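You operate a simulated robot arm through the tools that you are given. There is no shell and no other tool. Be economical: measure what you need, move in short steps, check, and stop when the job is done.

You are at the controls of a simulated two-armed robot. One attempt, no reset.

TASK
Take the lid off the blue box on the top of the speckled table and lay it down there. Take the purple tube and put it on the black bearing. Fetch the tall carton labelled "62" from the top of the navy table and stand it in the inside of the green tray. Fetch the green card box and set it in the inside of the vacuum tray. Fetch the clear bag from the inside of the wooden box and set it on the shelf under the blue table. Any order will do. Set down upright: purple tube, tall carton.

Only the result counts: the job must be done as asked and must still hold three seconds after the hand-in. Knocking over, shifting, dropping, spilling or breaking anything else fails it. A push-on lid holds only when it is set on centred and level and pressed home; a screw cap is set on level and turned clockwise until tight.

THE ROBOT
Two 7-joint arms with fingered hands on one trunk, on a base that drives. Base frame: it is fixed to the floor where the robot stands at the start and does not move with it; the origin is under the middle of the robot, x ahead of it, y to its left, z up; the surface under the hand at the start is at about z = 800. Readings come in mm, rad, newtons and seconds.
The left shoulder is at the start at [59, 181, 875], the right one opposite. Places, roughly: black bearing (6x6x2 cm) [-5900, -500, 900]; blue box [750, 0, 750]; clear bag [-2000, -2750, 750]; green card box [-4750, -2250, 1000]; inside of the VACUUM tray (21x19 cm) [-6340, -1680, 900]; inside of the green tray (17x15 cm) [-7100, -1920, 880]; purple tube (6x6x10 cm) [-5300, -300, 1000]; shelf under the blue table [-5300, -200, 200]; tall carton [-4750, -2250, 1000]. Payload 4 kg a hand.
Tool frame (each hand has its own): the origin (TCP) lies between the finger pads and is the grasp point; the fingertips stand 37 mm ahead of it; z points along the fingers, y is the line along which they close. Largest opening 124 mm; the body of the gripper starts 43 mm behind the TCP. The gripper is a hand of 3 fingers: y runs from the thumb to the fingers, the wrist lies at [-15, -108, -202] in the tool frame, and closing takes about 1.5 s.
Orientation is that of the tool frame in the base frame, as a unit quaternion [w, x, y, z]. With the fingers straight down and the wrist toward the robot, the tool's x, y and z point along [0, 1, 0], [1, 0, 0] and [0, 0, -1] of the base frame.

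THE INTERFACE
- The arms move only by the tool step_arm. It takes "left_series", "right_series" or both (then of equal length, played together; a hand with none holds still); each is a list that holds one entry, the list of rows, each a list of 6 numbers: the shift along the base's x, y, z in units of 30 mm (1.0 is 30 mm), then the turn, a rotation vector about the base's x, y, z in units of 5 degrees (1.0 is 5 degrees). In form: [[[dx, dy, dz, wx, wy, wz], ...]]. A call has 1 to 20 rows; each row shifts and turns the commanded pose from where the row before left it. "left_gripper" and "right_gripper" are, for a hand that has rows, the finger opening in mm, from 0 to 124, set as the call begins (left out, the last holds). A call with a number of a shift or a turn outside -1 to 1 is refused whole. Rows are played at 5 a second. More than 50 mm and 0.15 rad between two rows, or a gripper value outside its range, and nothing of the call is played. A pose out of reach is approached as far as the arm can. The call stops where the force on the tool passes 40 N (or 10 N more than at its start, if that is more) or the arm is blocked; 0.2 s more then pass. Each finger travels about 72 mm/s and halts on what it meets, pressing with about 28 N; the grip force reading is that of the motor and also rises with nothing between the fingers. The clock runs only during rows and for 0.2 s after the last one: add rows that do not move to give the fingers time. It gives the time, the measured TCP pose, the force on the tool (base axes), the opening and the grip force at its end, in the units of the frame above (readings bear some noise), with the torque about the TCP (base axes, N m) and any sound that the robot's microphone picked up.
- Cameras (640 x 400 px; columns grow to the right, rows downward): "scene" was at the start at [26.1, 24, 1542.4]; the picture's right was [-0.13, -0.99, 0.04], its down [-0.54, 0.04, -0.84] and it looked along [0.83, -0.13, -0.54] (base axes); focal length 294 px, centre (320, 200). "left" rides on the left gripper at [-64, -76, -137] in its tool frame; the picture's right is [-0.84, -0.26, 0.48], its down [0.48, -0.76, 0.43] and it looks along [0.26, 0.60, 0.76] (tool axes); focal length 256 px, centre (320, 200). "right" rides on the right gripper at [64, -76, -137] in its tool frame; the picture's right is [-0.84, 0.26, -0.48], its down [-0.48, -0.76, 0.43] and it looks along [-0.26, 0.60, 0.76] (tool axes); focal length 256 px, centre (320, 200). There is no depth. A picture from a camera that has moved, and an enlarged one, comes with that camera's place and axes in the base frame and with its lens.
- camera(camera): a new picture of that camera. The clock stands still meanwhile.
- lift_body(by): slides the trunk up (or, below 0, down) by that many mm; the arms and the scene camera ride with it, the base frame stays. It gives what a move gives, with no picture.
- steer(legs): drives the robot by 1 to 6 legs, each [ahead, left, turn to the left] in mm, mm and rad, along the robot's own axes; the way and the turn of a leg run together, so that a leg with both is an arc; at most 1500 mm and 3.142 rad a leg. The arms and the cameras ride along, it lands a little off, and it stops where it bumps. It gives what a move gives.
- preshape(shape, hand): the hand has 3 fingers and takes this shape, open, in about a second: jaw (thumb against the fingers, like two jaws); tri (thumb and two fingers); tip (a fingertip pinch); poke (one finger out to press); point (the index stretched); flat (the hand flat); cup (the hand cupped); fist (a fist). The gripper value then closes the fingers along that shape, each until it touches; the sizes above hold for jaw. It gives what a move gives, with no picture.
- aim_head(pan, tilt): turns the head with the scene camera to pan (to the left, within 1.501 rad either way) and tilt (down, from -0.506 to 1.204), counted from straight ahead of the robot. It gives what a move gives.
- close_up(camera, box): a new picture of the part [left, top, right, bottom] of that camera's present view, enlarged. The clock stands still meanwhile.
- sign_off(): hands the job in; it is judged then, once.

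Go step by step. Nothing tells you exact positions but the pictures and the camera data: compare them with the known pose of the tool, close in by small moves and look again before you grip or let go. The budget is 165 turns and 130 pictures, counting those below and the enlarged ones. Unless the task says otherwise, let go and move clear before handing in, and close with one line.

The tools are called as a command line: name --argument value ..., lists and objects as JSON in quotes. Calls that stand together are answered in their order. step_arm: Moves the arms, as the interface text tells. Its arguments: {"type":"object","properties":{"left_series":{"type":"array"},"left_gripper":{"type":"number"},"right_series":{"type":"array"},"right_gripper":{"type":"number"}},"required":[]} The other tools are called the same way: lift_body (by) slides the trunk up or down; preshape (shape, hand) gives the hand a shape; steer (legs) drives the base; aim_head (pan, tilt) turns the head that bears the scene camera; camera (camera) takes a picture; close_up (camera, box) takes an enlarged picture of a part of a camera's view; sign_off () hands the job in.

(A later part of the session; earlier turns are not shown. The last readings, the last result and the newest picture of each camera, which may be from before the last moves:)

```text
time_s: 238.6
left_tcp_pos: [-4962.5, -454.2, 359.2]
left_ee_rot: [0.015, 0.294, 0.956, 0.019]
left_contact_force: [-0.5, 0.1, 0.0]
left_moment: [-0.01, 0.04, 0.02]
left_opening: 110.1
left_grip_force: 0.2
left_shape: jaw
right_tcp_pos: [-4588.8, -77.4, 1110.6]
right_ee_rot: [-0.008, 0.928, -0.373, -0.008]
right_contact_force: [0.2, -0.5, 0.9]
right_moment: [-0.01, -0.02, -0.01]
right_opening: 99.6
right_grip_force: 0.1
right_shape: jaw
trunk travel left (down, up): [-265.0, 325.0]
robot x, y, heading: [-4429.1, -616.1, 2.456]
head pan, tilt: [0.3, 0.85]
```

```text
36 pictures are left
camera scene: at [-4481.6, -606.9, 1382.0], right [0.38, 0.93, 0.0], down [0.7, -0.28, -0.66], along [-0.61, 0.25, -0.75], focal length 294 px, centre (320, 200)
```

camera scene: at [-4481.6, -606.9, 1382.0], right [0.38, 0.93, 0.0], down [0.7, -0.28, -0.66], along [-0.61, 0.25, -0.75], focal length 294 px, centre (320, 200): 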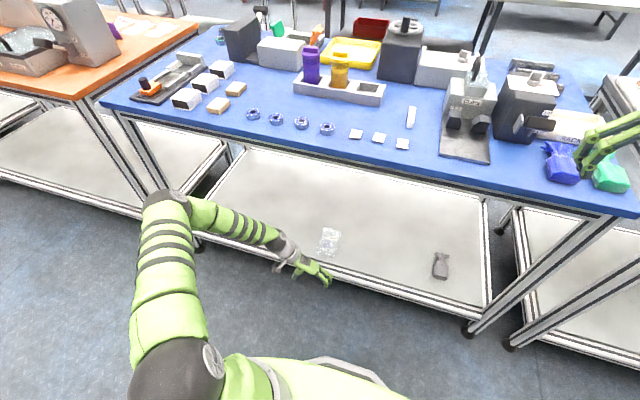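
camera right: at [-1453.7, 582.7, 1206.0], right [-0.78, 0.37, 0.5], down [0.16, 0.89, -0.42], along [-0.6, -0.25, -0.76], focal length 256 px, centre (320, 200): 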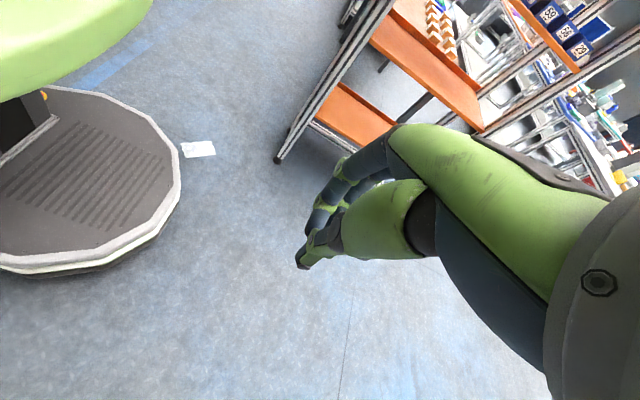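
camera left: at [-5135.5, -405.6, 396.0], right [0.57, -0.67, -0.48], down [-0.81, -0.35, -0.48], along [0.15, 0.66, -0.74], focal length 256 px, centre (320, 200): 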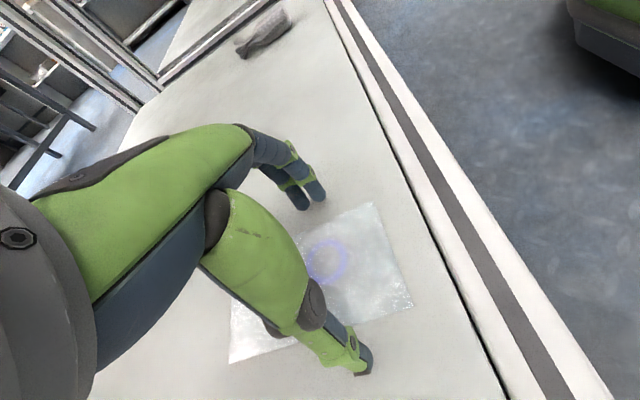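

The bag lies on the shelf. I raise the trunk and the left hand, turning it back so that its fingers will close front-to-back on the purple tube.

lift_body --by 240

step_arm --left_series '[[[0, 0, 1, 0, 0, 0.9], [0, 0, 1, 0, 0, 0.9], [0, 0, 1, 0, 0, 0.9], [0, 0, 1, 0, 0, 0.9], [0, 0, 1, 0, 0, 0.9], [0, 0, 1, 0, 0, 0.9], [0, 0, 1, 0, 0, 0.9], [0, 0, 1, 0, 0, 0.9], [0, 0, 1, 0, 0, 0.9], [0, 0, 1, 0, 0, 0.9], [0, 0, 1, 0, 0, 0.9], [0, 0, 1, 0, 0, 0.9], [0, 0, 1, 0, 0, 0.9], [0, 0, 1, 0, 0, 0.9], [0, 0, 1, 0, 0, 0.9], [0, 0, 1, 0, 0, 0.9], [0, 0, 1, 0, 0, 0.9], [0, 0, 1, -0.2, 0.1, 0.9], [0, 0, 1, -0.2, 0.1, 0.6], [0, 0, 0, 0, 0, 0]]]' --left_gripper 110

steer --legs '[[0, 110, 0], [230, 0, 0]]'

aim_head --pan 0.45 --tilt 0.85

camera --camera "scene"

camera --camera "left"

```text
time_s: 241.1
left_tcp_pos: [-4962.7, -454.7, 598.4]
left_ee_rot: [0.017, 0.293, 0.956, 0.019]
left_contact_force: [-0.2, -0.1, 0.1]
left_moment: [0.0, 0.01, -0.03]
left_opening: 110.0
left_grip_force: 0.2
left_shape: jaw
right_tcp_pos: [-4589.0, -77.8, 1349.1]
right_ee_rot: [-0.007, 0.927, -0.374, -0.007]
right_contact_force: [-1.2, 0.4, 0.2]
right_moment: [0.01, -0.02, 0.02]
right_opening: 99.9
right_grip_force: 0.1
right_shape: jaw
trunk travel left (down, up): [-505.0, 85.0]
robot x, y, heading: [-4434.1, -616.8, 2.456]
head pan, tilt: [0.3, 0.85]
```

```text
time_s: 245.3
left_tcp_pos: [-4962.0, -456.6, 1169.7]
left_ee_rot: [-0.016, -0.422, 0.906, 0.012]
left_contact_force: [1.0, 0.2, -0.4]
left_moment: [0.01, 0.05, 0.0]
left_opening: 109.9
left_grip_force: 0.0
left_shape: jaw
right_tcp_pos: [-4587.2, -78.9, 1349.1]
right_ee_rot: [-0.007, 0.928, -0.373, -0.008]
right_contact_force: [0.2, -0.3, -0.5]
right_moment: [0.0, 0.04, -0.02]
right_opening: 99.6
right_grip_force: 0.0
right_shape: jaw
trunk travel left (down, up): [-505.0, 85.0]
robot x, y, heading: [-4433.2, -613.8, 2.454]
head pan, tilt: [0.3, 0.85]
```

```text
time_s: 247.8
left_tcp_pos: [-5212.5, -394.3, 1168.1]
left_ee_rot: [-0.015, -0.423, 0.906, 0.01]
left_contact_force: [0.0, 0.9, 0.0]
left_moment: [0.01, -0.05, 0.0]
left_opening: 109.7
left_grip_force: 0.0
left_shape: jaw
right_tcp_pos: [-4838.9, -15.8, 1349.8]
right_ee_rot: [-0.007, 0.928, -0.373, -0.007]
right_contact_force: [-0.5, 0.3, 0.1]
right_moment: [-0.03, -0.02, 0.01]
right_opening: 100.0
right_grip_force: 0.0
right_shape: jaw
trunk travel left (down, up): [-505.0, 85.0]
robot x, y, heading: [-4678.9, -558.2, 2.459]
head pan, tilt: [0.3, 0.85]
```

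```text
time_s: 248.5
left_tcp_pos: [-5211.7, -392.8, 1168.6]
left_ee_rot: [-0.016, -0.422, 0.906, 0.011]
left_contact_force: [0.7, -0.2, -0.4]
left_moment: [-0.05, -0.01, 0.02]
left_opening: 109.6
left_grip_force: 0.1
left_shape: jaw
right_tcp_pos: [-4837.5, -17.2, 1349.4]
right_ee_rot: [-0.007, 0.928, -0.373, -0.007]
right_contact_force: [0.6, 0.0, 0.0]
right_moment: [0.02, -0.02, -0.03]
right_opening: 99.9
right_grip_force: 0.1
right_shape: jaw
trunk travel left (down, up): [-505.0, 85.0]
robot x, y, heading: [-4679.0, -561.3, 2.455]
head pan, tilt: [0.45, 0.85]
```

```text
35 pictures are left
camera scene: at [-4732.5, -555.9, 1622.0], right [0.23, 0.97, 0.0], down [0.73, -0.17, -0.66], along [-0.64, 0.15, -0.75], focal length 294 px, centre (320, 200)
```

scene: 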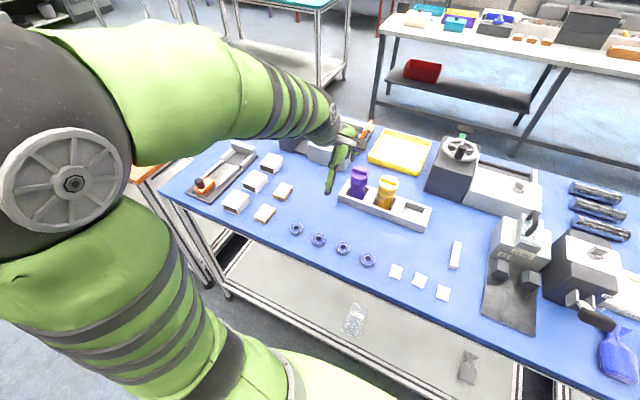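

```text
34 pictures are left
camera left: at [-5105.8, -396.3, 1300.6], right [0.72, 0.48, -0.51], down [0.26, -0.86, -0.45], along [-0.65, 0.19, -0.74], focal length 256 px, centre (320, 200)
```

left: 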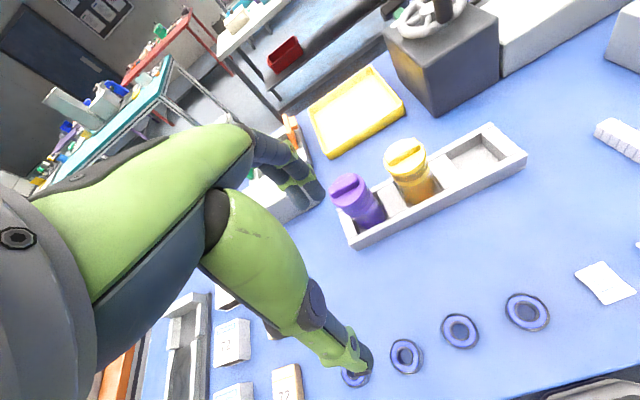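

The purple tube sits in the first slot of the grey holder at about (-5338, -286). I bring the left hand above it.

step_arm --left_series '[[[-0.84, 0.71, -0.1, 0, 0, 0], [-0.84, 0.71, -0.1, 0, 0, 0], [-0.84, 0.71, -0.1, 0, 0, 0], [-0.84, 0.71, -0.1, 0, 0, 0], [-0.84, 0.71, -0.1, 0, 0, 0], [0, 0, 0, 0, 0, 0]]]' --left_gripper 110

camera --camera "left"

close_up --camera "scene" --box '[260, 80, 460, 205]'

```text
time_s: 249.9
left_tcp_pos: [-5338.6, -288.0, 1153.2]
left_ee_rot: [-0.016, -0.422, 0.906, 0.012]
left_contact_force: [0.3, -0.3, 0.8]
left_moment: [0.01, 0.03, -0.03]
left_opening: 110.0
left_grip_force: 0.1
left_shape: jaw
right_tcp_pos: [-4838.1, -16.4, 1349.5]
right_ee_rot: [-0.008, 0.928, -0.373, -0.007]
right_contact_force: [-0.4, 0.3, 0.2]
right_moment: [0.0, 0.01, -0.03]
right_opening: 100.0
right_grip_force: 0.0
right_shape: jaw
trunk travel left (down, up): [-505.0, 85.0]
robot x, y, heading: [-4677.5, -551.7, 2.457]
head pan, tilt: [0.45, 0.85]
```

```text
33 pictures are left
camera left: at [-5232.7, -289.3, 1284.9], right [0.72, 0.48, -0.51], down [0.26, -0.86, -0.45], along [-0.65, 0.19, -0.74], focal length 256 px, centre (320, 200)
```

left: 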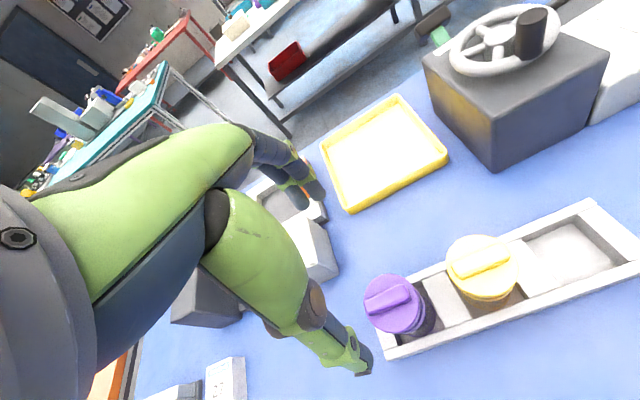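

```text
3.20 times, centred on (360, 142) of scene
camera zoom: at [-4732.0, -556.2, 1622.0], right [0.23, 0.97, 0.0], down [0.73, -0.17, -0.66], along [-0.64, 0.15, -0.75], focal length 939 px, centre (192, 384)
```

zoom: 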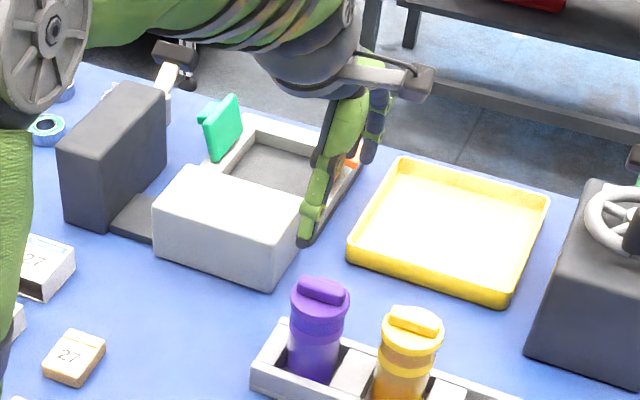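

The cap's top is at (-5313, -298, 1039). I shift over it and descend with the fingers around it.

step_arm --left_series '[[[0.43, -0.17, 0, 0, 0, 0], [0.43, -0.17, 0, 0, 0, 0], [0, 0, -0.7, 0, 0, 0], [0, 0, -0.7, 0, 0, 0], [0, 0, -0.7, 0, 0, 0], [0, 0, -0.4, 0, 0, 0], [0, 0, 0, 0, 0, 0]]]'

camera --camera "left"

```text
time_s: 251.5
left_tcp_pos: [-5311.4, -298.6, 1077.2]
left_ee_rot: [-0.015, -0.422, 0.906, 0.011]
left_contact_force: [-0.1, 0.6, 0.6]
left_moment: [0.01, -0.03, 0.03]
left_opening: 109.9
left_grip_force: 0.0
left_shape: jaw
right_tcp_pos: [-4837.9, -17.7, 1349.6]
right_ee_rot: [-0.007, 0.928, -0.372, -0.007]
right_contact_force: [0.6, 0.0, 0.1]
right_moment: [0.0, -0.02, 0.02]
right_opening: 99.8
right_grip_force: 0.1
right_shape: jaw
trunk travel left (down, up): [-505.0, 85.0]
robot x, y, heading: [-4675.8, -557.7, 2.46]
head pan, tilt: [0.45, 0.85]
```

```text
31 pictures are left
camera left: at [-5206.2, -299.9, 1209.8], right [0.72, 0.48, -0.51], down [0.26, -0.86, -0.45], along [-0.65, 0.19, -0.74], focal length 256 px, centre (320, 200)
```

left: 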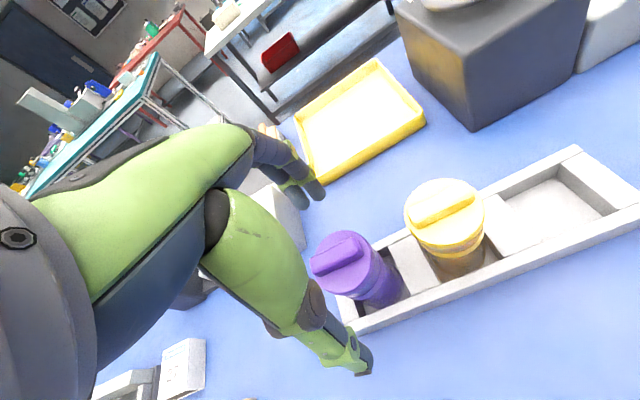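

Centred. I descend 65 mm and close on the tube.

step_arm --left_series '[[[0, 0.1, -0.6, 0, 0, 0], [0, 0, -0.6, 0, 0, 0], [0, 0, -0.6, 0, 0, 0], [0, 0, -0.36, 0, 0, 0], [0, 0, 0, 0, 0, 0]]]'

step_arm --left_series '[[[0, 0, 0, 0, 0, 0], [0, 0, 0, 0, 0, 0], [0, 0, 0, 0, 0, 0], [0, 0, 0, 0, 0, 0], [0, 0, 0, 0, 0, 0], [0, 0, 0, 0, 0, 0]]]' --left_gripper 30

step_arm --left_series '[[[0, 0, 0.3, 0, 0, 0], [0, 0, 0.5, 0, 0, 0], [0, 0, 0.7, 0, 0, 0], [0, 0, 0.9, 0, 0, 0], [0, 0, 0.9, 0, 0, 0], [0, 0, 0.9, 0, 0, 0], [0, 0, 0.9, 0, 0, 0], [0, 0, 0, 0, 0, 0]]]'

camera --camera "scene"

```text
time_s: 252.7
left_tcp_pos: [-5311.5, -295.1, 1013.7]
left_ee_rot: [-0.015, -0.422, 0.906, 0.011]
left_contact_force: [0.6, 0.1, 0.2]
left_moment: [-0.02, 0.03, 0.01]
left_opening: 110.3
left_grip_force: 0.1
left_shape: jaw
right_tcp_pos: [-4838.9, -16.3, 1348.9]
right_ee_rot: [-0.008, 0.928, -0.373, -0.007]
right_contact_force: [-0.2, 0.0, -0.5]
right_moment: [0.04, -0.02, 0.0]
right_opening: 100.0
right_grip_force: 0.0
right_shape: jaw
trunk travel left (down, up): [-505.0, 85.0]
robot x, y, heading: [-4676.7, -552.8, 2.458]
head pan, tilt: [0.45, 0.85]
```

```text
time_s: 254.1
left_tcp_pos: [-5310.9, -294.3, 1013.8]
left_ee_rot: [-0.016, -0.422, 0.906, 0.012]
left_contact_force: [-3.5, 3.6, 5.3]
left_moment: [0.39, 0.46, 0.0]
left_opening: 51.9
left_grip_force: 28.1
left_shape: jaw
right_tcp_pos: [-4838.5, -17.1, 1348.5]
right_ee_rot: [-0.007, 0.928, -0.373, -0.007]
right_contact_force: [0.3, -0.3, 0.0]
right_moment: [-0.03, -0.01, -0.03]
right_opening: 99.9
right_grip_force: 0.1
right_shape: jaw
trunk travel left (down, up): [-505.0, 85.0]
robot x, y, heading: [-4681.2, -553.8, 2.459]
head pan, tilt: [0.45, 0.85]
heard: snap
```

```text
time_s: 255.9
left_tcp_pos: [-5311.2, -295.9, 1166.9]
left_ee_rot: [-0.016, -0.422, 0.906, 0.011]
left_contact_force: [0.3, -0.5, -1.1]
left_moment: [0.06, -0.04, -0.01]
left_opening: 50.8
left_grip_force: 27.8
left_shape: jaw
right_tcp_pos: [-4836.2, -16.2, 1349.6]
right_ee_rot: [-0.008, 0.928, -0.373, -0.007]
right_contact_force: [0.6, 0.4, -0.1]
right_moment: [-0.04, 0.0, 0.01]
right_opening: 99.9
right_grip_force: 0.1
right_shape: jaw
trunk travel left (down, up): [-505.0, 85.0]
robot x, y, heading: [-4681.8, -556.5, 2.459]
head pan, tilt: [0.45, 0.85]
```

```text
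30 pictures are left
camera scene: at [-4732.7, -555.6, 1621.9], right [0.23, 0.97, 0.0], down [0.73, -0.17, -0.66], along [-0.64, 0.15, -0.75], focal length 294 px, centre (320, 200)
```

scene: 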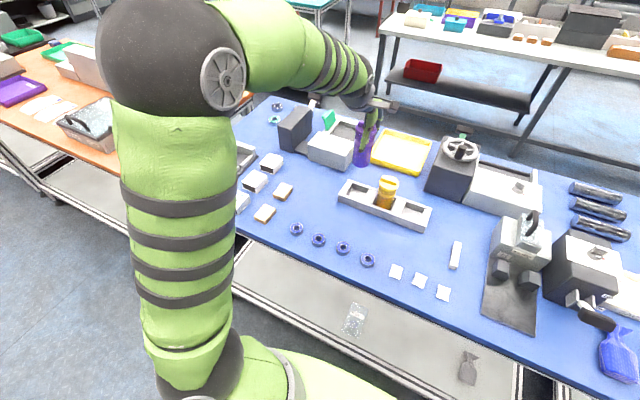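

The tube lifted (a snap was heard). I check that the whole tube is in the hand and look at the two bearings at the far left corner.

close_up --camera "scene" --box '[240, 80, 440, 205]'

```text
3.20 times, centred on (340, 142) of scene
camera zoom: at [-4732.7, -555.6, 1621.9], right [0.23, 0.97, 0.0], down [0.73, -0.17, -0.66], along [-0.64, 0.15, -0.75], focal length 939 px, centre (256, 384)
```

zoom: 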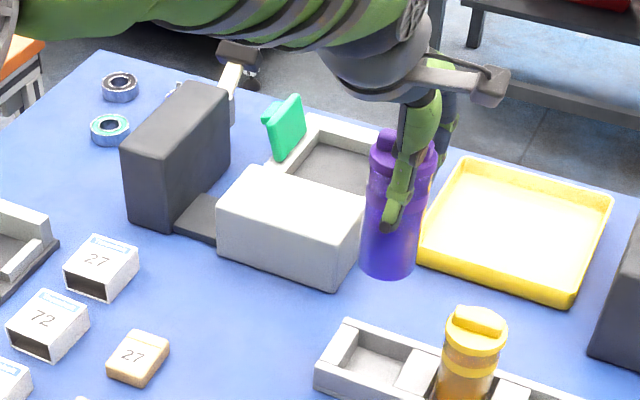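

The whole tube is held upright. The black bearing is at about (-5901, -475) in the far left corner. I raise the tube and drive left, then forward a little.

step_arm --left_series '[[[0, 0, 0.7, 0, 0, 0], [0, 0, 0.7, 0, 0, 0], [0, 0, 0.7, 0, 0, 0], [0, 0, 0, 0, 0, 0]]]'

steer --legs '[[0, 530, 0], [70, 0, 0]]'

camera --camera "left"

camera --camera "scene"

```text
time_s: 256.9
left_tcp_pos: [-5311.0, -296.0, 1229.8]
left_ee_rot: [-0.016, -0.423, 0.906, 0.012]
left_contact_force: [0.3, 0.3, -0.6]
left_moment: [0.04, 0.01, -0.01]
left_opening: 50.4
left_grip_force: 28.0
left_shape: jaw
right_tcp_pos: [-4838.0, -16.6, 1349.5]
right_ee_rot: [-0.007, 0.928, -0.373, -0.007]
right_contact_force: [0.3, 0.2, 0.0]
right_moment: [-0.02, -0.02, 0.0]
right_opening: 99.6
right_grip_force: 0.0
right_shape: jaw
trunk travel left (down, up): [-505.0, 85.0]
robot x, y, heading: [-4679.1, -556.9, 2.458]
head pan, tilt: [0.45, 0.85]
```

```text
time_s: 260.6
left_tcp_pos: [-5702.6, -665.2, 1229.5]
left_ee_rot: [-0.015, -0.425, 0.905, 0.01]
left_contact_force: [0.2, 0.1, -0.3]
left_moment: [-0.01, -0.05, -0.03]
left_opening: 50.6
left_grip_force: 28.0
left_shape: jaw
right_tcp_pos: [-5228.9, -383.8, 1348.4]
right_ee_rot: [-0.007, 0.929, -0.369, -0.006]
right_contact_force: [-0.1, 0.6, -0.4]
right_moment: [-0.04, -0.02, 0.04]
right_opening: 99.5
right_grip_force: 0.1
right_shape: jaw
trunk travel left (down, up): [-505.0, 85.0]
robot x, y, heading: [-5059.7, -921.1, 2.464]
head pan, tilt: [0.45, 0.85]
```

```text
28 pictures are left
camera left: at [-5596.3, -666.1, 1361.6], right [0.71, 0.48, -0.51], down [0.26, -0.85, -0.45], along [-0.65, 0.19, -0.74], focal length 256 px, centre (320, 200)
```

left: 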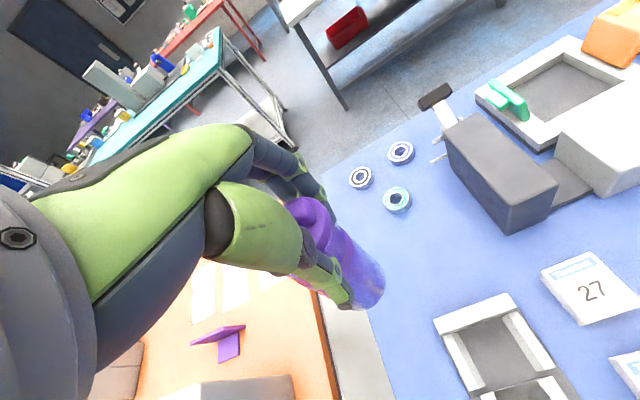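

```text
27 pictures are left
camera scene: at [-5121.4, -921.7, 1621.9], right [0.23, 0.97, 0.0], down [0.73, -0.17, -0.66], along [-0.64, 0.15, -0.75], focal length 294 px, centre (320, 200)
```

scene: 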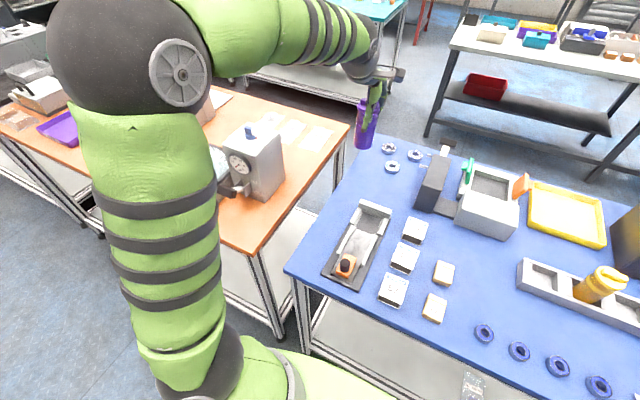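

Three bearings are there; I zoom to tell which one is black.

close_up --camera "left" --box '[320, 120, 440, 220]'

close_up --camera "scene" --box '[350, 90, 450, 190]'

```text
4.00 times, centred on (380, 170) of left
camera zoom: at [-5596.3, -666.1, 1361.6], right [0.71, 0.48, -0.51], down [0.26, -0.85, -0.45], along [-0.65, 0.19, -0.74], focal length 1024 px, centre (80, 320)
```

zoom: 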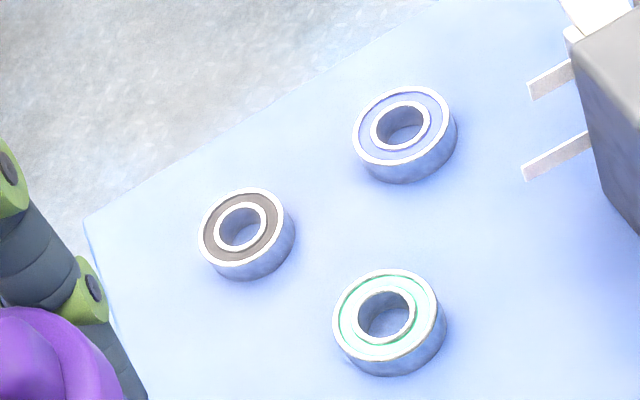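

```text
4.00 times, centred on (400, 140) of scene
camera zoom: at [-5121.4, -921.7, 1621.9], right [0.23, 0.97, 0.0], down [0.73, -0.17, -0.66], along [-0.64, 0.15, -0.75], focal length 1174 px, centre (0, 440)
```

zoom: 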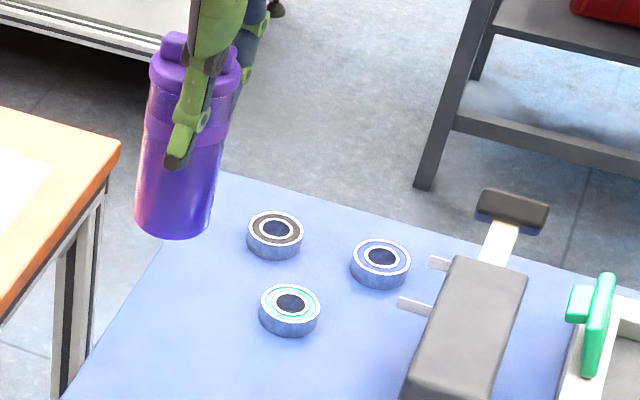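

The black one is the leftmost, top centre (-5905, -476, 932). I creep 35 mm forward, then move the tube over it.

steer --legs '[[35, 0, 0]]'

step_arm --left_series '[[[-0.75, 0.72, -0.3, 0, 0, 0], [-0.75, 0.72, -0.3, 0, 0, 0], [-0.75, 0.72, -0.3, 0, 0, 0], [-0.75, 0.72, -0.3, 0, 0, 0], [-0.75, 0.72, -0.3, 0, 0, 0], [-0.75, 0.72, -0.3, 0, 0, 0], [-0.75, 0.72, -0.3, 0, 0, 0], [-0.75, 0.72, -0.3, 0, 0, 0], [0, 0, 0, 0, 0, 0]]]'

close_up --camera "scene" --box '[330, 70, 490, 170]'

camera --camera "left"

```text
time_s: 261.6
left_tcp_pos: [-5719.0, -651.0, 1229.7]
left_ee_rot: [-0.015, -0.426, 0.905, 0.01]
left_contact_force: [-0.7, 0.4, -0.6]
left_moment: [0.01, 0.03, -0.01]
left_opening: 50.4
left_grip_force: 27.8
left_shape: jaw
right_tcp_pos: [-5247.4, -371.3, 1348.8]
right_ee_rot: [-0.008, 0.929, -0.369, -0.005]
right_contact_force: [0.8, -0.2, -0.2]
right_moment: [0.02, 0.05, -0.03]
right_opening: 99.7
right_grip_force: 0.1
right_shape: jaw
trunk travel left (down, up): [-505.0, 85.0]
robot x, y, heading: [-5083.5, -908.0, 2.468]
head pan, tilt: [0.45, 0.85]
stopped in leg 1: the robot was blocked; the commanded pose is now the measured one
```

```text
time_s: 263.6
left_tcp_pos: [-5899.6, -479.0, 1158.8]
left_ee_rot: [-0.016, -0.426, 0.904, 0.01]
left_contact_force: [0.3, 0.6, -0.6]
left_moment: [-0.04, -0.03, -0.02]
left_opening: 50.3
left_grip_force: 28.0
left_shape: jaw
right_tcp_pos: [-5248.2, -369.1, 1348.3]
right_ee_rot: [-0.007, 0.93, -0.369, -0.006]
right_contact_force: [0.6, -0.5, 0.1]
right_moment: [0.0, 0.0, 0.01]
right_opening: 99.8
right_grip_force: 0.1
right_shape: jaw
trunk travel left (down, up): [-505.0, 85.0]
robot x, y, heading: [-5086.8, -906.1, 2.461]
head pan, tilt: [0.45, 0.85]
```

```text
4.00 times, centred on (410, 120) of scene
camera zoom: at [-5138.8, -907.8, 1622.0], right [0.23, 0.97, 0.0], down [0.73, -0.17, -0.66], along [-0.64, 0.15, -0.75], focal length 1174 px, centre (-40, 520)
```

zoom: 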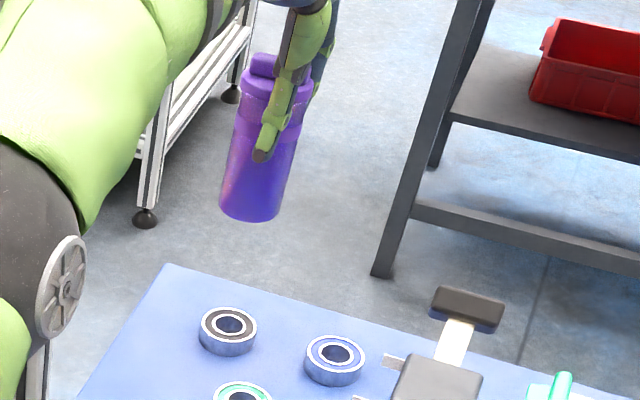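

```text
23 pictures are left
camera left: at [-5794.6, -479.2, 1290.9], right [0.71, 0.48, -0.51], down [0.26, -0.85, -0.45], along [-0.65, 0.19, -0.74], focal length 256 px, centre (320, 200)
```

left: 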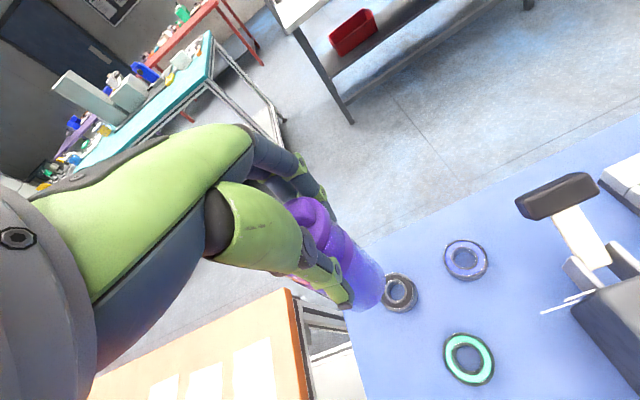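

Nearly over it; images suggest a shift of about (-7, +9). I shift and lower to about 15 mm above the bearing.

step_arm --left_series '[[[-0.12, 0.15, -0.6, 0, 0, 0], [-0.12, 0.15, -0.6, 0, 0, 0], [0, 0, -0.6, 0, 0, 0], [0, 0, -0.6, 0, 0, 0], [0, 0, -0.6, 0, 0, 0], [0, 0, -0.6, 0, 0, 0], [0, 0, 0, 0, 0, 0]]]'

close_up --camera "scene" --box '[350, 90, 450, 190]'

camera --camera "left"

```text
time_s: 265.2
left_tcp_pos: [-5906.8, -468.3, 1048.0]
left_ee_rot: [-0.015, -0.427, 0.904, 0.011]
left_contact_force: [0.3, 0.1, -0.5]
left_moment: [0.01, -0.06, 0.04]
left_opening: 50.1
left_grip_force: 28.0
left_shape: jaw
right_tcp_pos: [-5249.6, -368.3, 1347.6]
right_ee_rot: [-0.006, 0.929, -0.369, -0.006]
right_contact_force: [-0.1, 0.3, 0.1]
right_moment: [0.0, -0.03, -0.02]
right_opening: 99.9
right_grip_force: 0.1
right_shape: jaw
trunk travel left (down, up): [-505.0, 85.0]
robot x, y, heading: [-5087.7, -906.2, 2.463]
head pan, tilt: [0.45, 0.85]
```

```text
4.00 times, centred on (400, 140) of scene
camera zoom: at [-5139.6, -907.2, 1622.0], right [0.23, 0.97, 0.0], down [0.73, -0.17, -0.66], along [-0.64, 0.15, -0.75], focal length 1174 px, centre (0, 440)
```

zoom: 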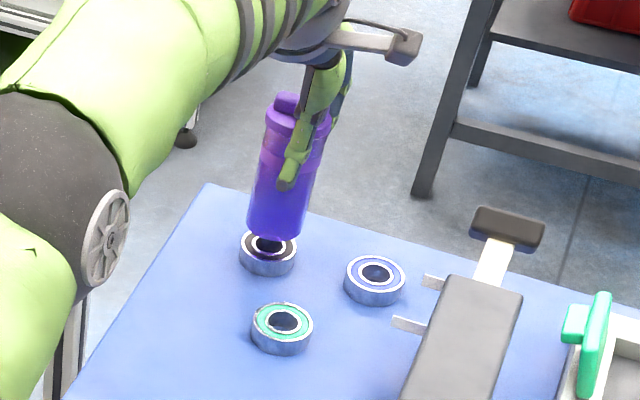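

```text
21 pictures are left
camera left: at [-5801.5, -468.9, 1180.5], right [0.71, 0.48, -0.51], down [0.26, -0.85, -0.45], along [-0.65, 0.19, -0.74], focal length 256 px, centre (320, 200)
```

left: 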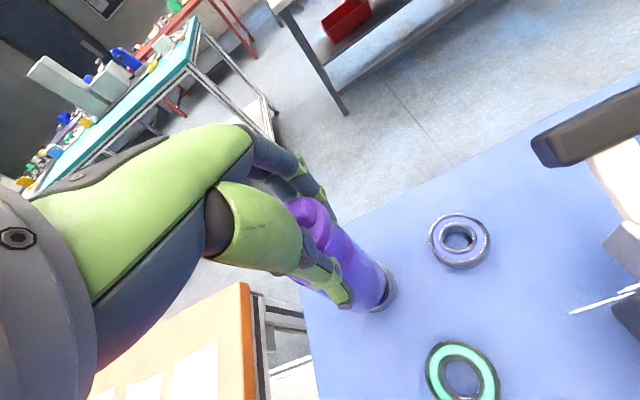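

Close: a few millimetres sideways remain. I shift by (-1, -5) and lower gently to contact.

step_arm --left_series '[[[-0.03, -0.17, -0.2, 0, 0, 0], [0, 0, -0.2, 0, 0, 0], [0, 0, -0.1, 0, 0, 0], [0, 0, 0, 0, 0, 0]]]'

step_arm --left_series '[[[0, 0, -0.07, 0, 0, 0], [0, 0, -0.07, 0, 0, 0], [0, 0, -0.07, 0, 0, 0], [0, 0, 0, 0, 0, 0]]]'

close_up --camera "scene" --box '[350, 90, 450, 190]'

```text
time_s: 266.2
left_tcp_pos: [-5909.4, -473.4, 1034.0]
left_ee_rot: [-0.016, -0.426, 0.905, 0.01]
left_contact_force: [-0.2, -0.4, -0.7]
left_moment: [-0.03, -0.04, -0.04]
left_opening: 50.0
left_grip_force: 28.1
left_shape: jaw
right_tcp_pos: [-5249.9, -369.4, 1346.5]
right_ee_rot: [-0.006, 0.929, -0.369, -0.005]
right_contact_force: [1.0, -0.8, -0.1]
right_moment: [-0.02, 0.05, 0.02]
right_opening: 99.7
right_grip_force: 0.0
right_shape: jaw
trunk travel left (down, up): [-505.0, 85.0]
robot x, y, heading: [-5084.6, -910.7, 2.46]
head pan, tilt: [0.45, 0.85]
```

```text
time_s: 267.2
left_tcp_pos: [-5908.1, -474.6, 1027.1]
left_ee_rot: [-0.015, -0.426, 0.904, 0.01]
left_contact_force: [0.7, 0.5, -0.5]
left_moment: [0.01, -0.03, -0.01]
left_opening: 49.9
left_grip_force: 27.4
left_shape: jaw
right_tcp_pos: [-5249.2, -368.2, 1347.2]
right_ee_rot: [-0.007, 0.929, -0.369, -0.006]
right_contact_force: [0.3, 0.3, 0.2]
right_moment: [-0.01, -0.03, 0.01]
right_opening: 99.6
right_grip_force: 0.1
right_shape: jaw
trunk travel left (down, up): [-505.0, 85.0]
robot x, y, heading: [-5086.2, -903.6, 2.465]
head pan, tilt: [0.45, 0.85]
```

```text
4.00 times, centred on (400, 140) of scene
camera zoom: at [-5139.8, -907.2, 1621.9], right [0.23, 0.97, 0.0], down [0.73, -0.17, -0.66], along [-0.64, 0.15, -0.75], focal length 1174 px, centre (0, 440)
```

zoom: 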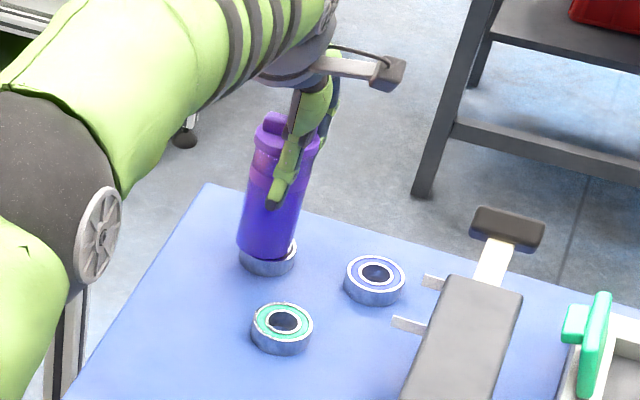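

Alignment looks good. I lower on to first contact.

step_arm --left_series '[[[0, 0, -0.05, 0, 0, 0], [0, 0, -0.05, 0, 0, 0], [0, 0, 0, 0, 0, 0]]]'

step_arm --left_series '[[[0, 0, -0.05, 0, 0, 0], [0, 0, -0.05, 0, 0, 0], [0, 0, 0, 0, 0, 0]]]'

```text
time_s: 268.0
left_tcp_pos: [-5908.3, -473.6, 1024.6]
left_ee_rot: [-0.015, -0.426, 0.905, 0.01]
left_contact_force: [0.3, 0.8, 0.8]
left_moment: [0.0, -0.02, 0.04]
left_opening: 49.9
left_grip_force: 28.1
left_shape: jaw
right_tcp_pos: [-5249.1, -369.5, 1347.1]
right_ee_rot: [-0.007, 0.929, -0.369, -0.006]
right_contact_force: [0.8, -0.4, 0.9]
right_moment: [0.0, -0.04, 0.0]
right_opening: 99.6
right_grip_force: 0.1
right_shape: jaw
trunk travel left (down, up): [-505.0, 85.0]
robot x, y, heading: [-5083.5, -907.6, 2.467]
head pan, tilt: [0.45, 0.85]
```

```text
time_s: 268.8
left_tcp_pos: [-5909.4, -474.0, 1024.2]
left_ee_rot: [-0.016, -0.426, 0.904, 0.012]
left_contact_force: [1.5, -0.3, 10.7]
left_moment: [0.1, 0.17, -0.03]
left_opening: 50.2
left_grip_force: 28.2
left_shape: jaw
right_tcp_pos: [-5247.9, -368.6, 1346.7]
right_ee_rot: [-0.008, 0.929, -0.37, -0.006]
right_contact_force: [-0.5, 0.2, -1.4]
right_moment: [-0.01, -0.02, -0.02]
right_opening: 99.9
right_grip_force: 0.0
right_shape: jaw
trunk travel left (down, up): [-505.0, 85.0]
robot x, y, heading: [-5083.7, -906.3, 2.458]
head pan, tilt: [0.45, 0.85]
```

Contact at 11 N, nearly central. I open and rise.

step_arm --left_series '[[[0, 0, 0, 0, 0, 0], [0, 0, 0, 0, 0, 0], [0, 0, 0, 0, 0, 0], [0, 0, 0, 0, 0, 0], [0, 0, 0, 0, 0, 0]]]' --left_gripper 110

step_arm --left_series '[[[0, 0, 0.4, 0, 0, 0], [0, 0, 0.6, 0, 0, 0], [0, 0, 0.8, 0, 0, 0], [0, 0, 1, 0, 0, 0], [0, 0, 1, 0, 0, 0], [0, 0, 1, 0, 0, 0], [0, 0, 1, 0, 0, 0], [0, 0, 0, 0, 0, 0]]]'

close_up --camera "scene" --box '[350, 90, 450, 190]'

```text
time_s: 270.0
left_tcp_pos: [-5909.1, -474.2, 1021.4]
left_ee_rot: [-0.015, -0.425, 0.905, 0.01]
left_contact_force: [0.3, -0.2, -0.2]
left_moment: [0.0, -0.01, 0.01]
left_opening: 110.0
left_grip_force: 0.0
left_shape: jaw
right_tcp_pos: [-5249.4, -367.6, 1348.0]
right_ee_rot: [-0.008, 0.929, -0.369, -0.005]
right_contact_force: [0.7, -0.3, -0.2]
right_moment: [-0.02, 0.0, -0.02]
right_opening: 99.7
right_grip_force: 0.1
right_shape: jaw
trunk travel left (down, up): [-505.0, 85.0]
robot x, y, heading: [-5086.6, -906.7, 2.466]
head pan, tilt: [0.45, 0.85]
```

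```text
time_s: 271.8
left_tcp_pos: [-5900.3, -480.6, 1189.8]
left_ee_rot: [-0.016, -0.426, 0.905, 0.009]
left_contact_force: [0.1, -0.7, 0.0]
left_moment: [-0.05, -0.02, 0.04]
left_opening: 110.3
left_grip_force: 0.1
left_shape: jaw
left hand out of reach, approached as far as the arm can: row 7
right_tcp_pos: [-5249.9, -367.2, 1347.0]
right_ee_rot: [-0.006, 0.929, -0.369, -0.004]
right_contact_force: [-0.7, 0.6, -1.3]
right_moment: [-0.03, 0.02, 0.01]
right_opening: 99.9
right_grip_force: 0.0
right_shape: jaw
trunk travel left (down, up): [-505.0, 85.0]
robot x, y, heading: [-5085.5, -907.8, 2.468]
head pan, tilt: [0.45, 0.85]
```

```text
4.00 times, centred on (400, 140) of scene
camera zoom: at [-5140.5, -906.6, 1621.9], right [0.23, 0.97, 0.0], down [0.73, -0.17, -0.66], along [-0.64, 0.15, -0.75], focal length 1174 px, centre (0, 440)
```

zoom: 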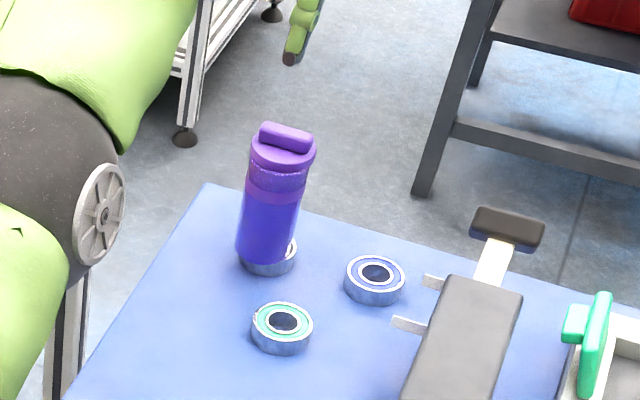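

The purple tube stands upright on the black bearing. I tuck the left hand in, back off, side-step along the lane and turn round to the navy table.

step_arm --left_series '[[[0.75, -0.63, 0.1, 0, 0, 0], [0.75, -0.63, 0.1, 0, 0, 0], [0.75, -0.63, 0.1, 0, 0, 0], [0.75, -0.63, 0.1, 0, 0, 0], [0.75, -0.63, 0.1, 0, 0, 0], [0.75, -0.63, 0.1, 0, 0, 0], [0.75, -0.63, 0.1, 0, 0, 0], [0.75, -0.63, 0.1, 0, 0, 0], [0.75, -0.63, 0.1, 0, 0, 0], [0.75, -0.63, 0.1, 0, 0, 0], [0.75, -0.63, 0.1, 0, 0, 0], [0.75, -0.63, 0.1, 0, 0, 0], [0, 0, 0, 0, 0, 0]]]'

steer --legs '[[-280, 0, 0], [0, 700, 0], [0, 0, 1.557], [0, 0, 1.557]]'

aim_head --pan 0.0 --tilt 0.75

camera --camera "scene"

```text
time_s: 274.6
left_tcp_pos: [-5629.2, -708.0, 1227.8]
left_ee_rot: [-0.016, -0.427, 0.904, 0.01]
left_contact_force: [0.7, 0.9, -0.7]
left_moment: [-0.01, -0.01, 0.03]
left_opening: 110.0
left_grip_force: 0.1
left_shape: jaw
right_tcp_pos: [-5250.0, -369.6, 1347.0]
right_ee_rot: [-0.007, 0.929, -0.37, -0.005]
right_contact_force: [-1.3, -0.1, 0.1]
right_moment: [0.0, 0.0, -0.03]
right_opening: 99.7
right_grip_force: 0.1
right_shape: jaw
trunk travel left (down, up): [-505.0, 85.0]
robot x, y, heading: [-5085.3, -905.0, 2.467]
head pan, tilt: [0.45, 0.85]
```

```text
time_s: 287.5
left_tcp_pos: [-4783.1, -1865.7, 1227.8]
left_ee_rot: [0.011, 0.918, 0.397, 0.015]
left_contact_force: [0.6, 0.3, -0.1]
left_moment: [-0.02, 0.02, 0.01]
left_opening: 109.9
left_grip_force: 0.1
left_shape: jaw
right_tcp_pos: [-5185.7, -2178.0, 1347.6]
right_ee_rot: [0.005, 0.4, 0.917, -0.007]
right_contact_force: [-0.3, -0.4, -0.3]
right_moment: [0.0, -0.02, 0.02]
right_opening: 99.8
right_grip_force: 0.1
right_shape: jaw
trunk travel left (down, up): [-505.0, 85.0]
robot x, y, heading: [-5314.4, -1634.3, -0.74]
head pan, tilt: [0.45, 0.85]
```

```text
time_s: 288.4
left_tcp_pos: [-4781.7, -1864.8, 1227.6]
left_ee_rot: [0.011, 0.918, 0.396, 0.015]
left_contact_force: [0.2, 0.0, 0.1]
left_moment: [0.0, 0.03, 0.02]
left_opening: 109.9
left_grip_force: 0.0
left_shape: jaw
right_tcp_pos: [-5185.8, -2178.7, 1347.3]
right_ee_rot: [0.005, 0.4, 0.917, -0.008]
right_contact_force: [0.4, -1.5, 0.3]
right_moment: [-0.02, 0.01, 0.0]
right_opening: 99.9
right_grip_force: 0.0
right_shape: jaw
trunk travel left (down, up): [-505.0, 85.0]
robot x, y, heading: [-5312.4, -1633.4, -0.742]
head pan, tilt: [0.0, 0.75]
```

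```text
18 pictures are left
camera scene: at [-5276.8, -1666.1, 1629.9], right [-0.68, -0.74, 0.0], down [-0.5, 0.46, -0.73], along [0.54, -0.49, -0.68], focal length 294 px, centre (320, 200)
```

scene: 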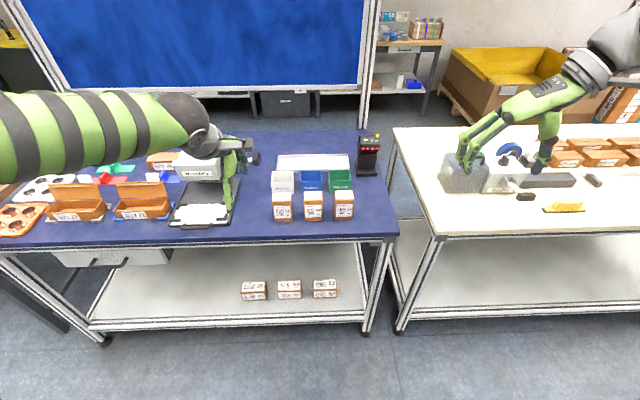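

In front of me: three tall cartons with white, blue and green card boxes behind them. I zoom to read the labels.

close_up --camera "scene" --box '[250, 140, 378, 220]'

```text
5.00 times, centred on (314, 180) of scene
camera zoom: at [-5276.8, -1666.1, 1629.9], right [-0.68, -0.74, 0.0], down [-0.5, 0.46, -0.73], along [0.54, -0.49, -0.68], focal length 1468 px, centre (350, 300)
```

zoom: 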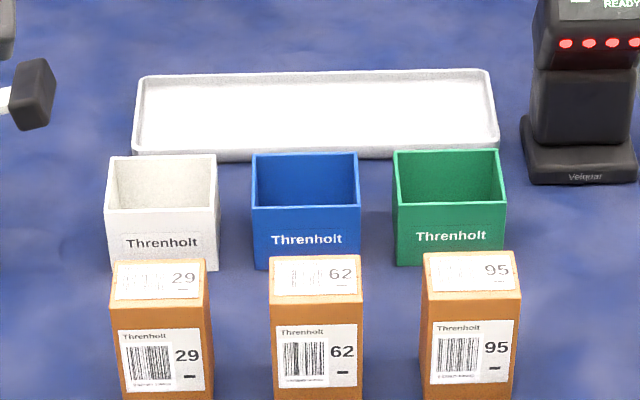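

The middle carton is "62"; the green open box is at right rear. I bring the left hand above the carton and use its camera to triangulate.

step_arm --left_series '[[[0.1, -0.85, -0.05, 0, 0, 0], [0.1, -0.85, -0.05, 0, 0, 0], [0.1, -0.85, -0.05, 0, 0, 0], [0.1, -0.85, -0.05, 0, 0, 0], [0.1, -0.85, -0.05, 0, 0, 0], [0.1, -0.85, -0.05, 0, 0, 0], [0.1, -0.85, -0.05, 0, 0, 0], [0.1, -0.85, -0.05, 0, 0, 0], [0, 0, 0, 0, 0, 0]]]' --left_gripper 100

camera --camera "left"

```text
time_s: 290.4
left_tcp_pos: [-4758.1, -2068.7, 1215.2]
left_ee_rot: [0.011, 0.918, 0.396, 0.015]
left_contact_force: [0.3, 0.2, 0.0]
left_moment: [-0.01, 0.04, 0.0]
left_opening: 100.1
left_grip_force: 0.0
left_shape: jaw
right_tcp_pos: [-5184.7, -2177.5, 1347.7]
right_ee_rot: [0.005, 0.399, 0.917, -0.007]
right_contact_force: [0.4, 1.1, -0.3]
right_moment: [-0.04, 0.03, 0.01]
right_opening: 100.1
right_grip_force: 0.0
right_shape: jaw
trunk travel left (down, up): [-505.0, 85.0]
robot x, y, heading: [-5314.8, -1627.8, -0.74]
head pan, tilt: [0.0, 0.75]
```

```text
16 pictures are left
camera left: at [-4860.9, -2062.6, 1348.1], right [-0.74, -0.44, -0.51], down [-0.21, 0.87, -0.45], along [0.64, -0.23, -0.74], focal length 256 px, centre (320, 200)
```

left: 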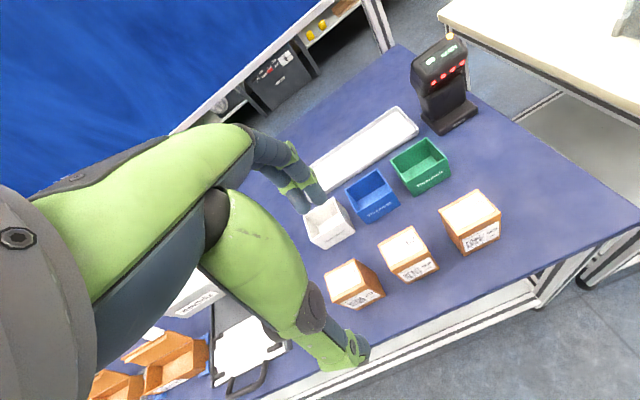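

Carton 62's top is at (-4730, -2136, 985); the green box's rim centre at (-4683, -2306, 944), with ample gaps fore and aft. I grasp the carton with the left hand, front to back.

step_arm --left_series '[[[0.31, -0.75, -0.2, 0, 0, 0], [0.31, -0.75, -0.2, 0, 0, 0], [0.31, -0.74, -0.2, 0, 0, 0], [0, 0, -0.8, 0, 0, 0], [0, 0, -0.8, 0, 0, 0], [0, 0, -0.8, 0, 0, 0], [0, 0, -0.8, 0, 0, 0], [0, 0, -0.8, 0, 0, 0], [0, 0, -0.8, 0, 0, 0], [0, 0, -0.7, 0, 0, 0], [0, 0, 0, 0, 0, 0]]]' --left_gripper 105

camera --camera "left"

```text
time_s: 292.8
left_tcp_pos: [-4728.3, -2135.8, 1032.4]
left_ee_rot: [0.011, 0.918, 0.396, 0.016]
left_contact_force: [0.4, 1.0, -0.3]
left_moment: [0.0, -0.02, -0.06]
left_opening: 104.7
left_grip_force: 0.2
left_shape: jaw
right_tcp_pos: [-5184.7, -2177.7, 1348.3]
right_ee_rot: [0.005, 0.399, 0.917, -0.007]
right_contact_force: [0.2, -0.5, 1.2]
right_moment: [0.0, 0.0, 0.01]
right_opening: 99.8
right_grip_force: 0.1
right_shape: jaw
trunk travel left (down, up): [-505.0, 85.0]
robot x, y, heading: [-5315.0, -1632.5, -0.741]
head pan, tilt: [0.0, 0.75]
```

```text
15 pictures are left
camera left: at [-4831.5, -2130.0, 1165.7], right [-0.74, -0.44, -0.51], down [-0.21, 0.87, -0.45], along [0.64, -0.23, -0.74], focal length 256 px, centre (320, 200)
```

left: 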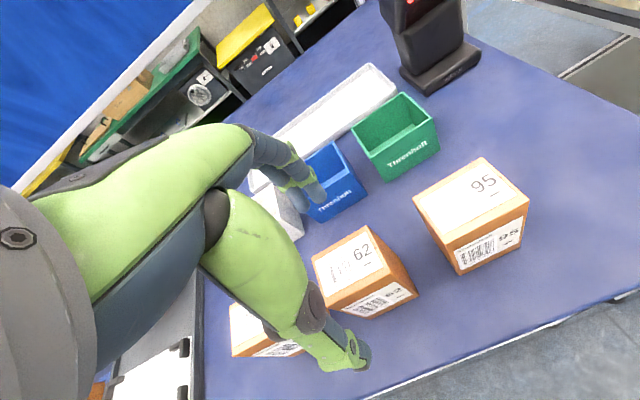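

Aligned. I descend and close on carton 62, then lift.

step_arm --left_series '[[[-0.1, -0.17, -0.6, 0, 0, 0], [0, 0, -0.7, 0, 0, 0], [0, 0, -0.7, 0, 0, 0], [0, 0, -0.5, 0, 0, 0], [0, 0, 0, 0, 0, 0]]]'

step_arm --left_series '[[[0, 0, 0, 0, 0, 0], [0, 0, 0, 0, 0, 0], [0, 0, 0, 0, 0, 0], [0, 0, 0, 0, 0, 0], [0, 0, 0, 0, 0, 0], [0, 0, 0, 0, 0, 0], [0, 0, 0, 0, 0, 0]]]' --left_gripper 20

step_arm --left_series '[[[0, 0, 0.3, 0, 0, 0], [0, 0, 0.5, 0, 0, 0], [0, 0, 0.7, 0, 0, 0], [0, 0, 0.9, 0, 0, 0], [0, 0, 1, 0, 0, 0], [0, 0, 1, 0, 0, 0], [0, 0, 1, 0, 0, 0], [0, 0, 1, 0, 0, 0], [0, 0, 1, 0, 0, 0], [0, 0, 1, 0, 0, 0], [0, 0, 0, 0, 0, 0]]]'

camera --camera "scene"

```text
time_s: 294.0
left_tcp_pos: [-4732.5, -2142.1, 956.1]
left_ee_rot: [0.011, 0.917, 0.397, 0.015]
left_contact_force: [0.0, -0.3, 0.2]
left_moment: [0.0, 0.01, 0.02]
left_opening: 104.5
left_grip_force: 0.0
left_shape: jaw
right_tcp_pos: [-5186.1, -2178.7, 1347.8]
right_ee_rot: [0.005, 0.4, 0.917, -0.007]
right_contact_force: [0.2, 0.4, 0.3]
right_moment: [-0.01, 0.03, 0.01]
right_opening: 99.9
right_grip_force: 0.1
right_shape: jaw
trunk travel left (down, up): [-505.0, 85.0]
robot x, y, heading: [-5314.9, -1631.6, -0.742]
head pan, tilt: [0.0, 0.75]
```

```text
time_s: 295.6
left_tcp_pos: [-4731.5, -2143.1, 956.7]
left_ee_rot: [0.011, 0.918, 0.396, 0.015]
left_contact_force: [2.4, -2.3, 4.2]
left_moment: [-0.26, -0.31, 0.03]
left_opening: 55.0
left_grip_force: 27.8
left_shape: jaw
right_tcp_pos: [-5186.2, -2179.1, 1348.8]
right_ee_rot: [0.005, 0.4, 0.916, -0.007]
right_contact_force: [-0.5, 0.6, 0.5]
right_moment: [-0.02, 0.01, 0.0]
right_opening: 100.0
right_grip_force: 0.0
right_shape: jaw
trunk travel left (down, up): [-505.0, 85.0]
robot x, y, heading: [-5313.9, -1630.6, -0.742]
head pan, tilt: [0.0, 0.75]
```

```text
time_s: 298.0
left_tcp_pos: [-4733.2, -2140.8, 1209.2]
left_ee_rot: [0.01, 0.918, 0.396, 0.015]
left_contact_force: [0.5, 1.0, -2.8]
left_moment: [-0.01, 0.05, 0.03]
left_opening: 54.2
left_grip_force: 27.5
left_shape: jaw
right_tcp_pos: [-5183.8, -2178.5, 1347.5]
right_ee_rot: [0.006, 0.399, 0.917, -0.007]
right_contact_force: [-0.3, 0.2, 0.4]
right_moment: [0.03, 0.02, -0.04]
right_opening: 99.6
right_grip_force: 0.0
right_shape: jaw
trunk travel left (down, up): [-505.0, 85.0]
robot x, y, heading: [-5313.8, -1627.7, -0.742]
head pan, tilt: [0.0, 0.75]
```

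```text
14 pictures are left
camera scene: at [-5276.5, -1666.5, 1629.9], right [-0.68, -0.74, 0.0], down [-0.5, 0.46, -0.73], along [0.54, -0.49, -0.68], focal length 294 px, centre (320, 200)
```

scene: 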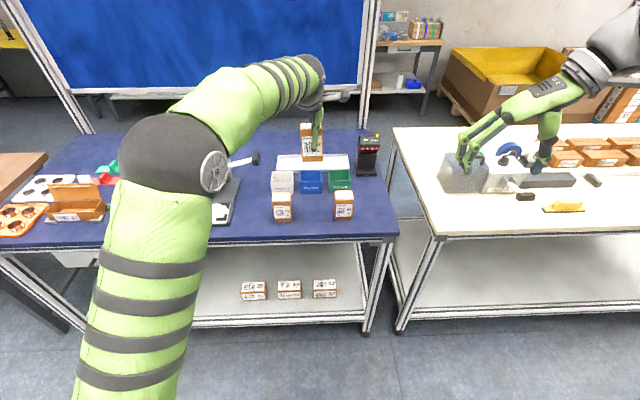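

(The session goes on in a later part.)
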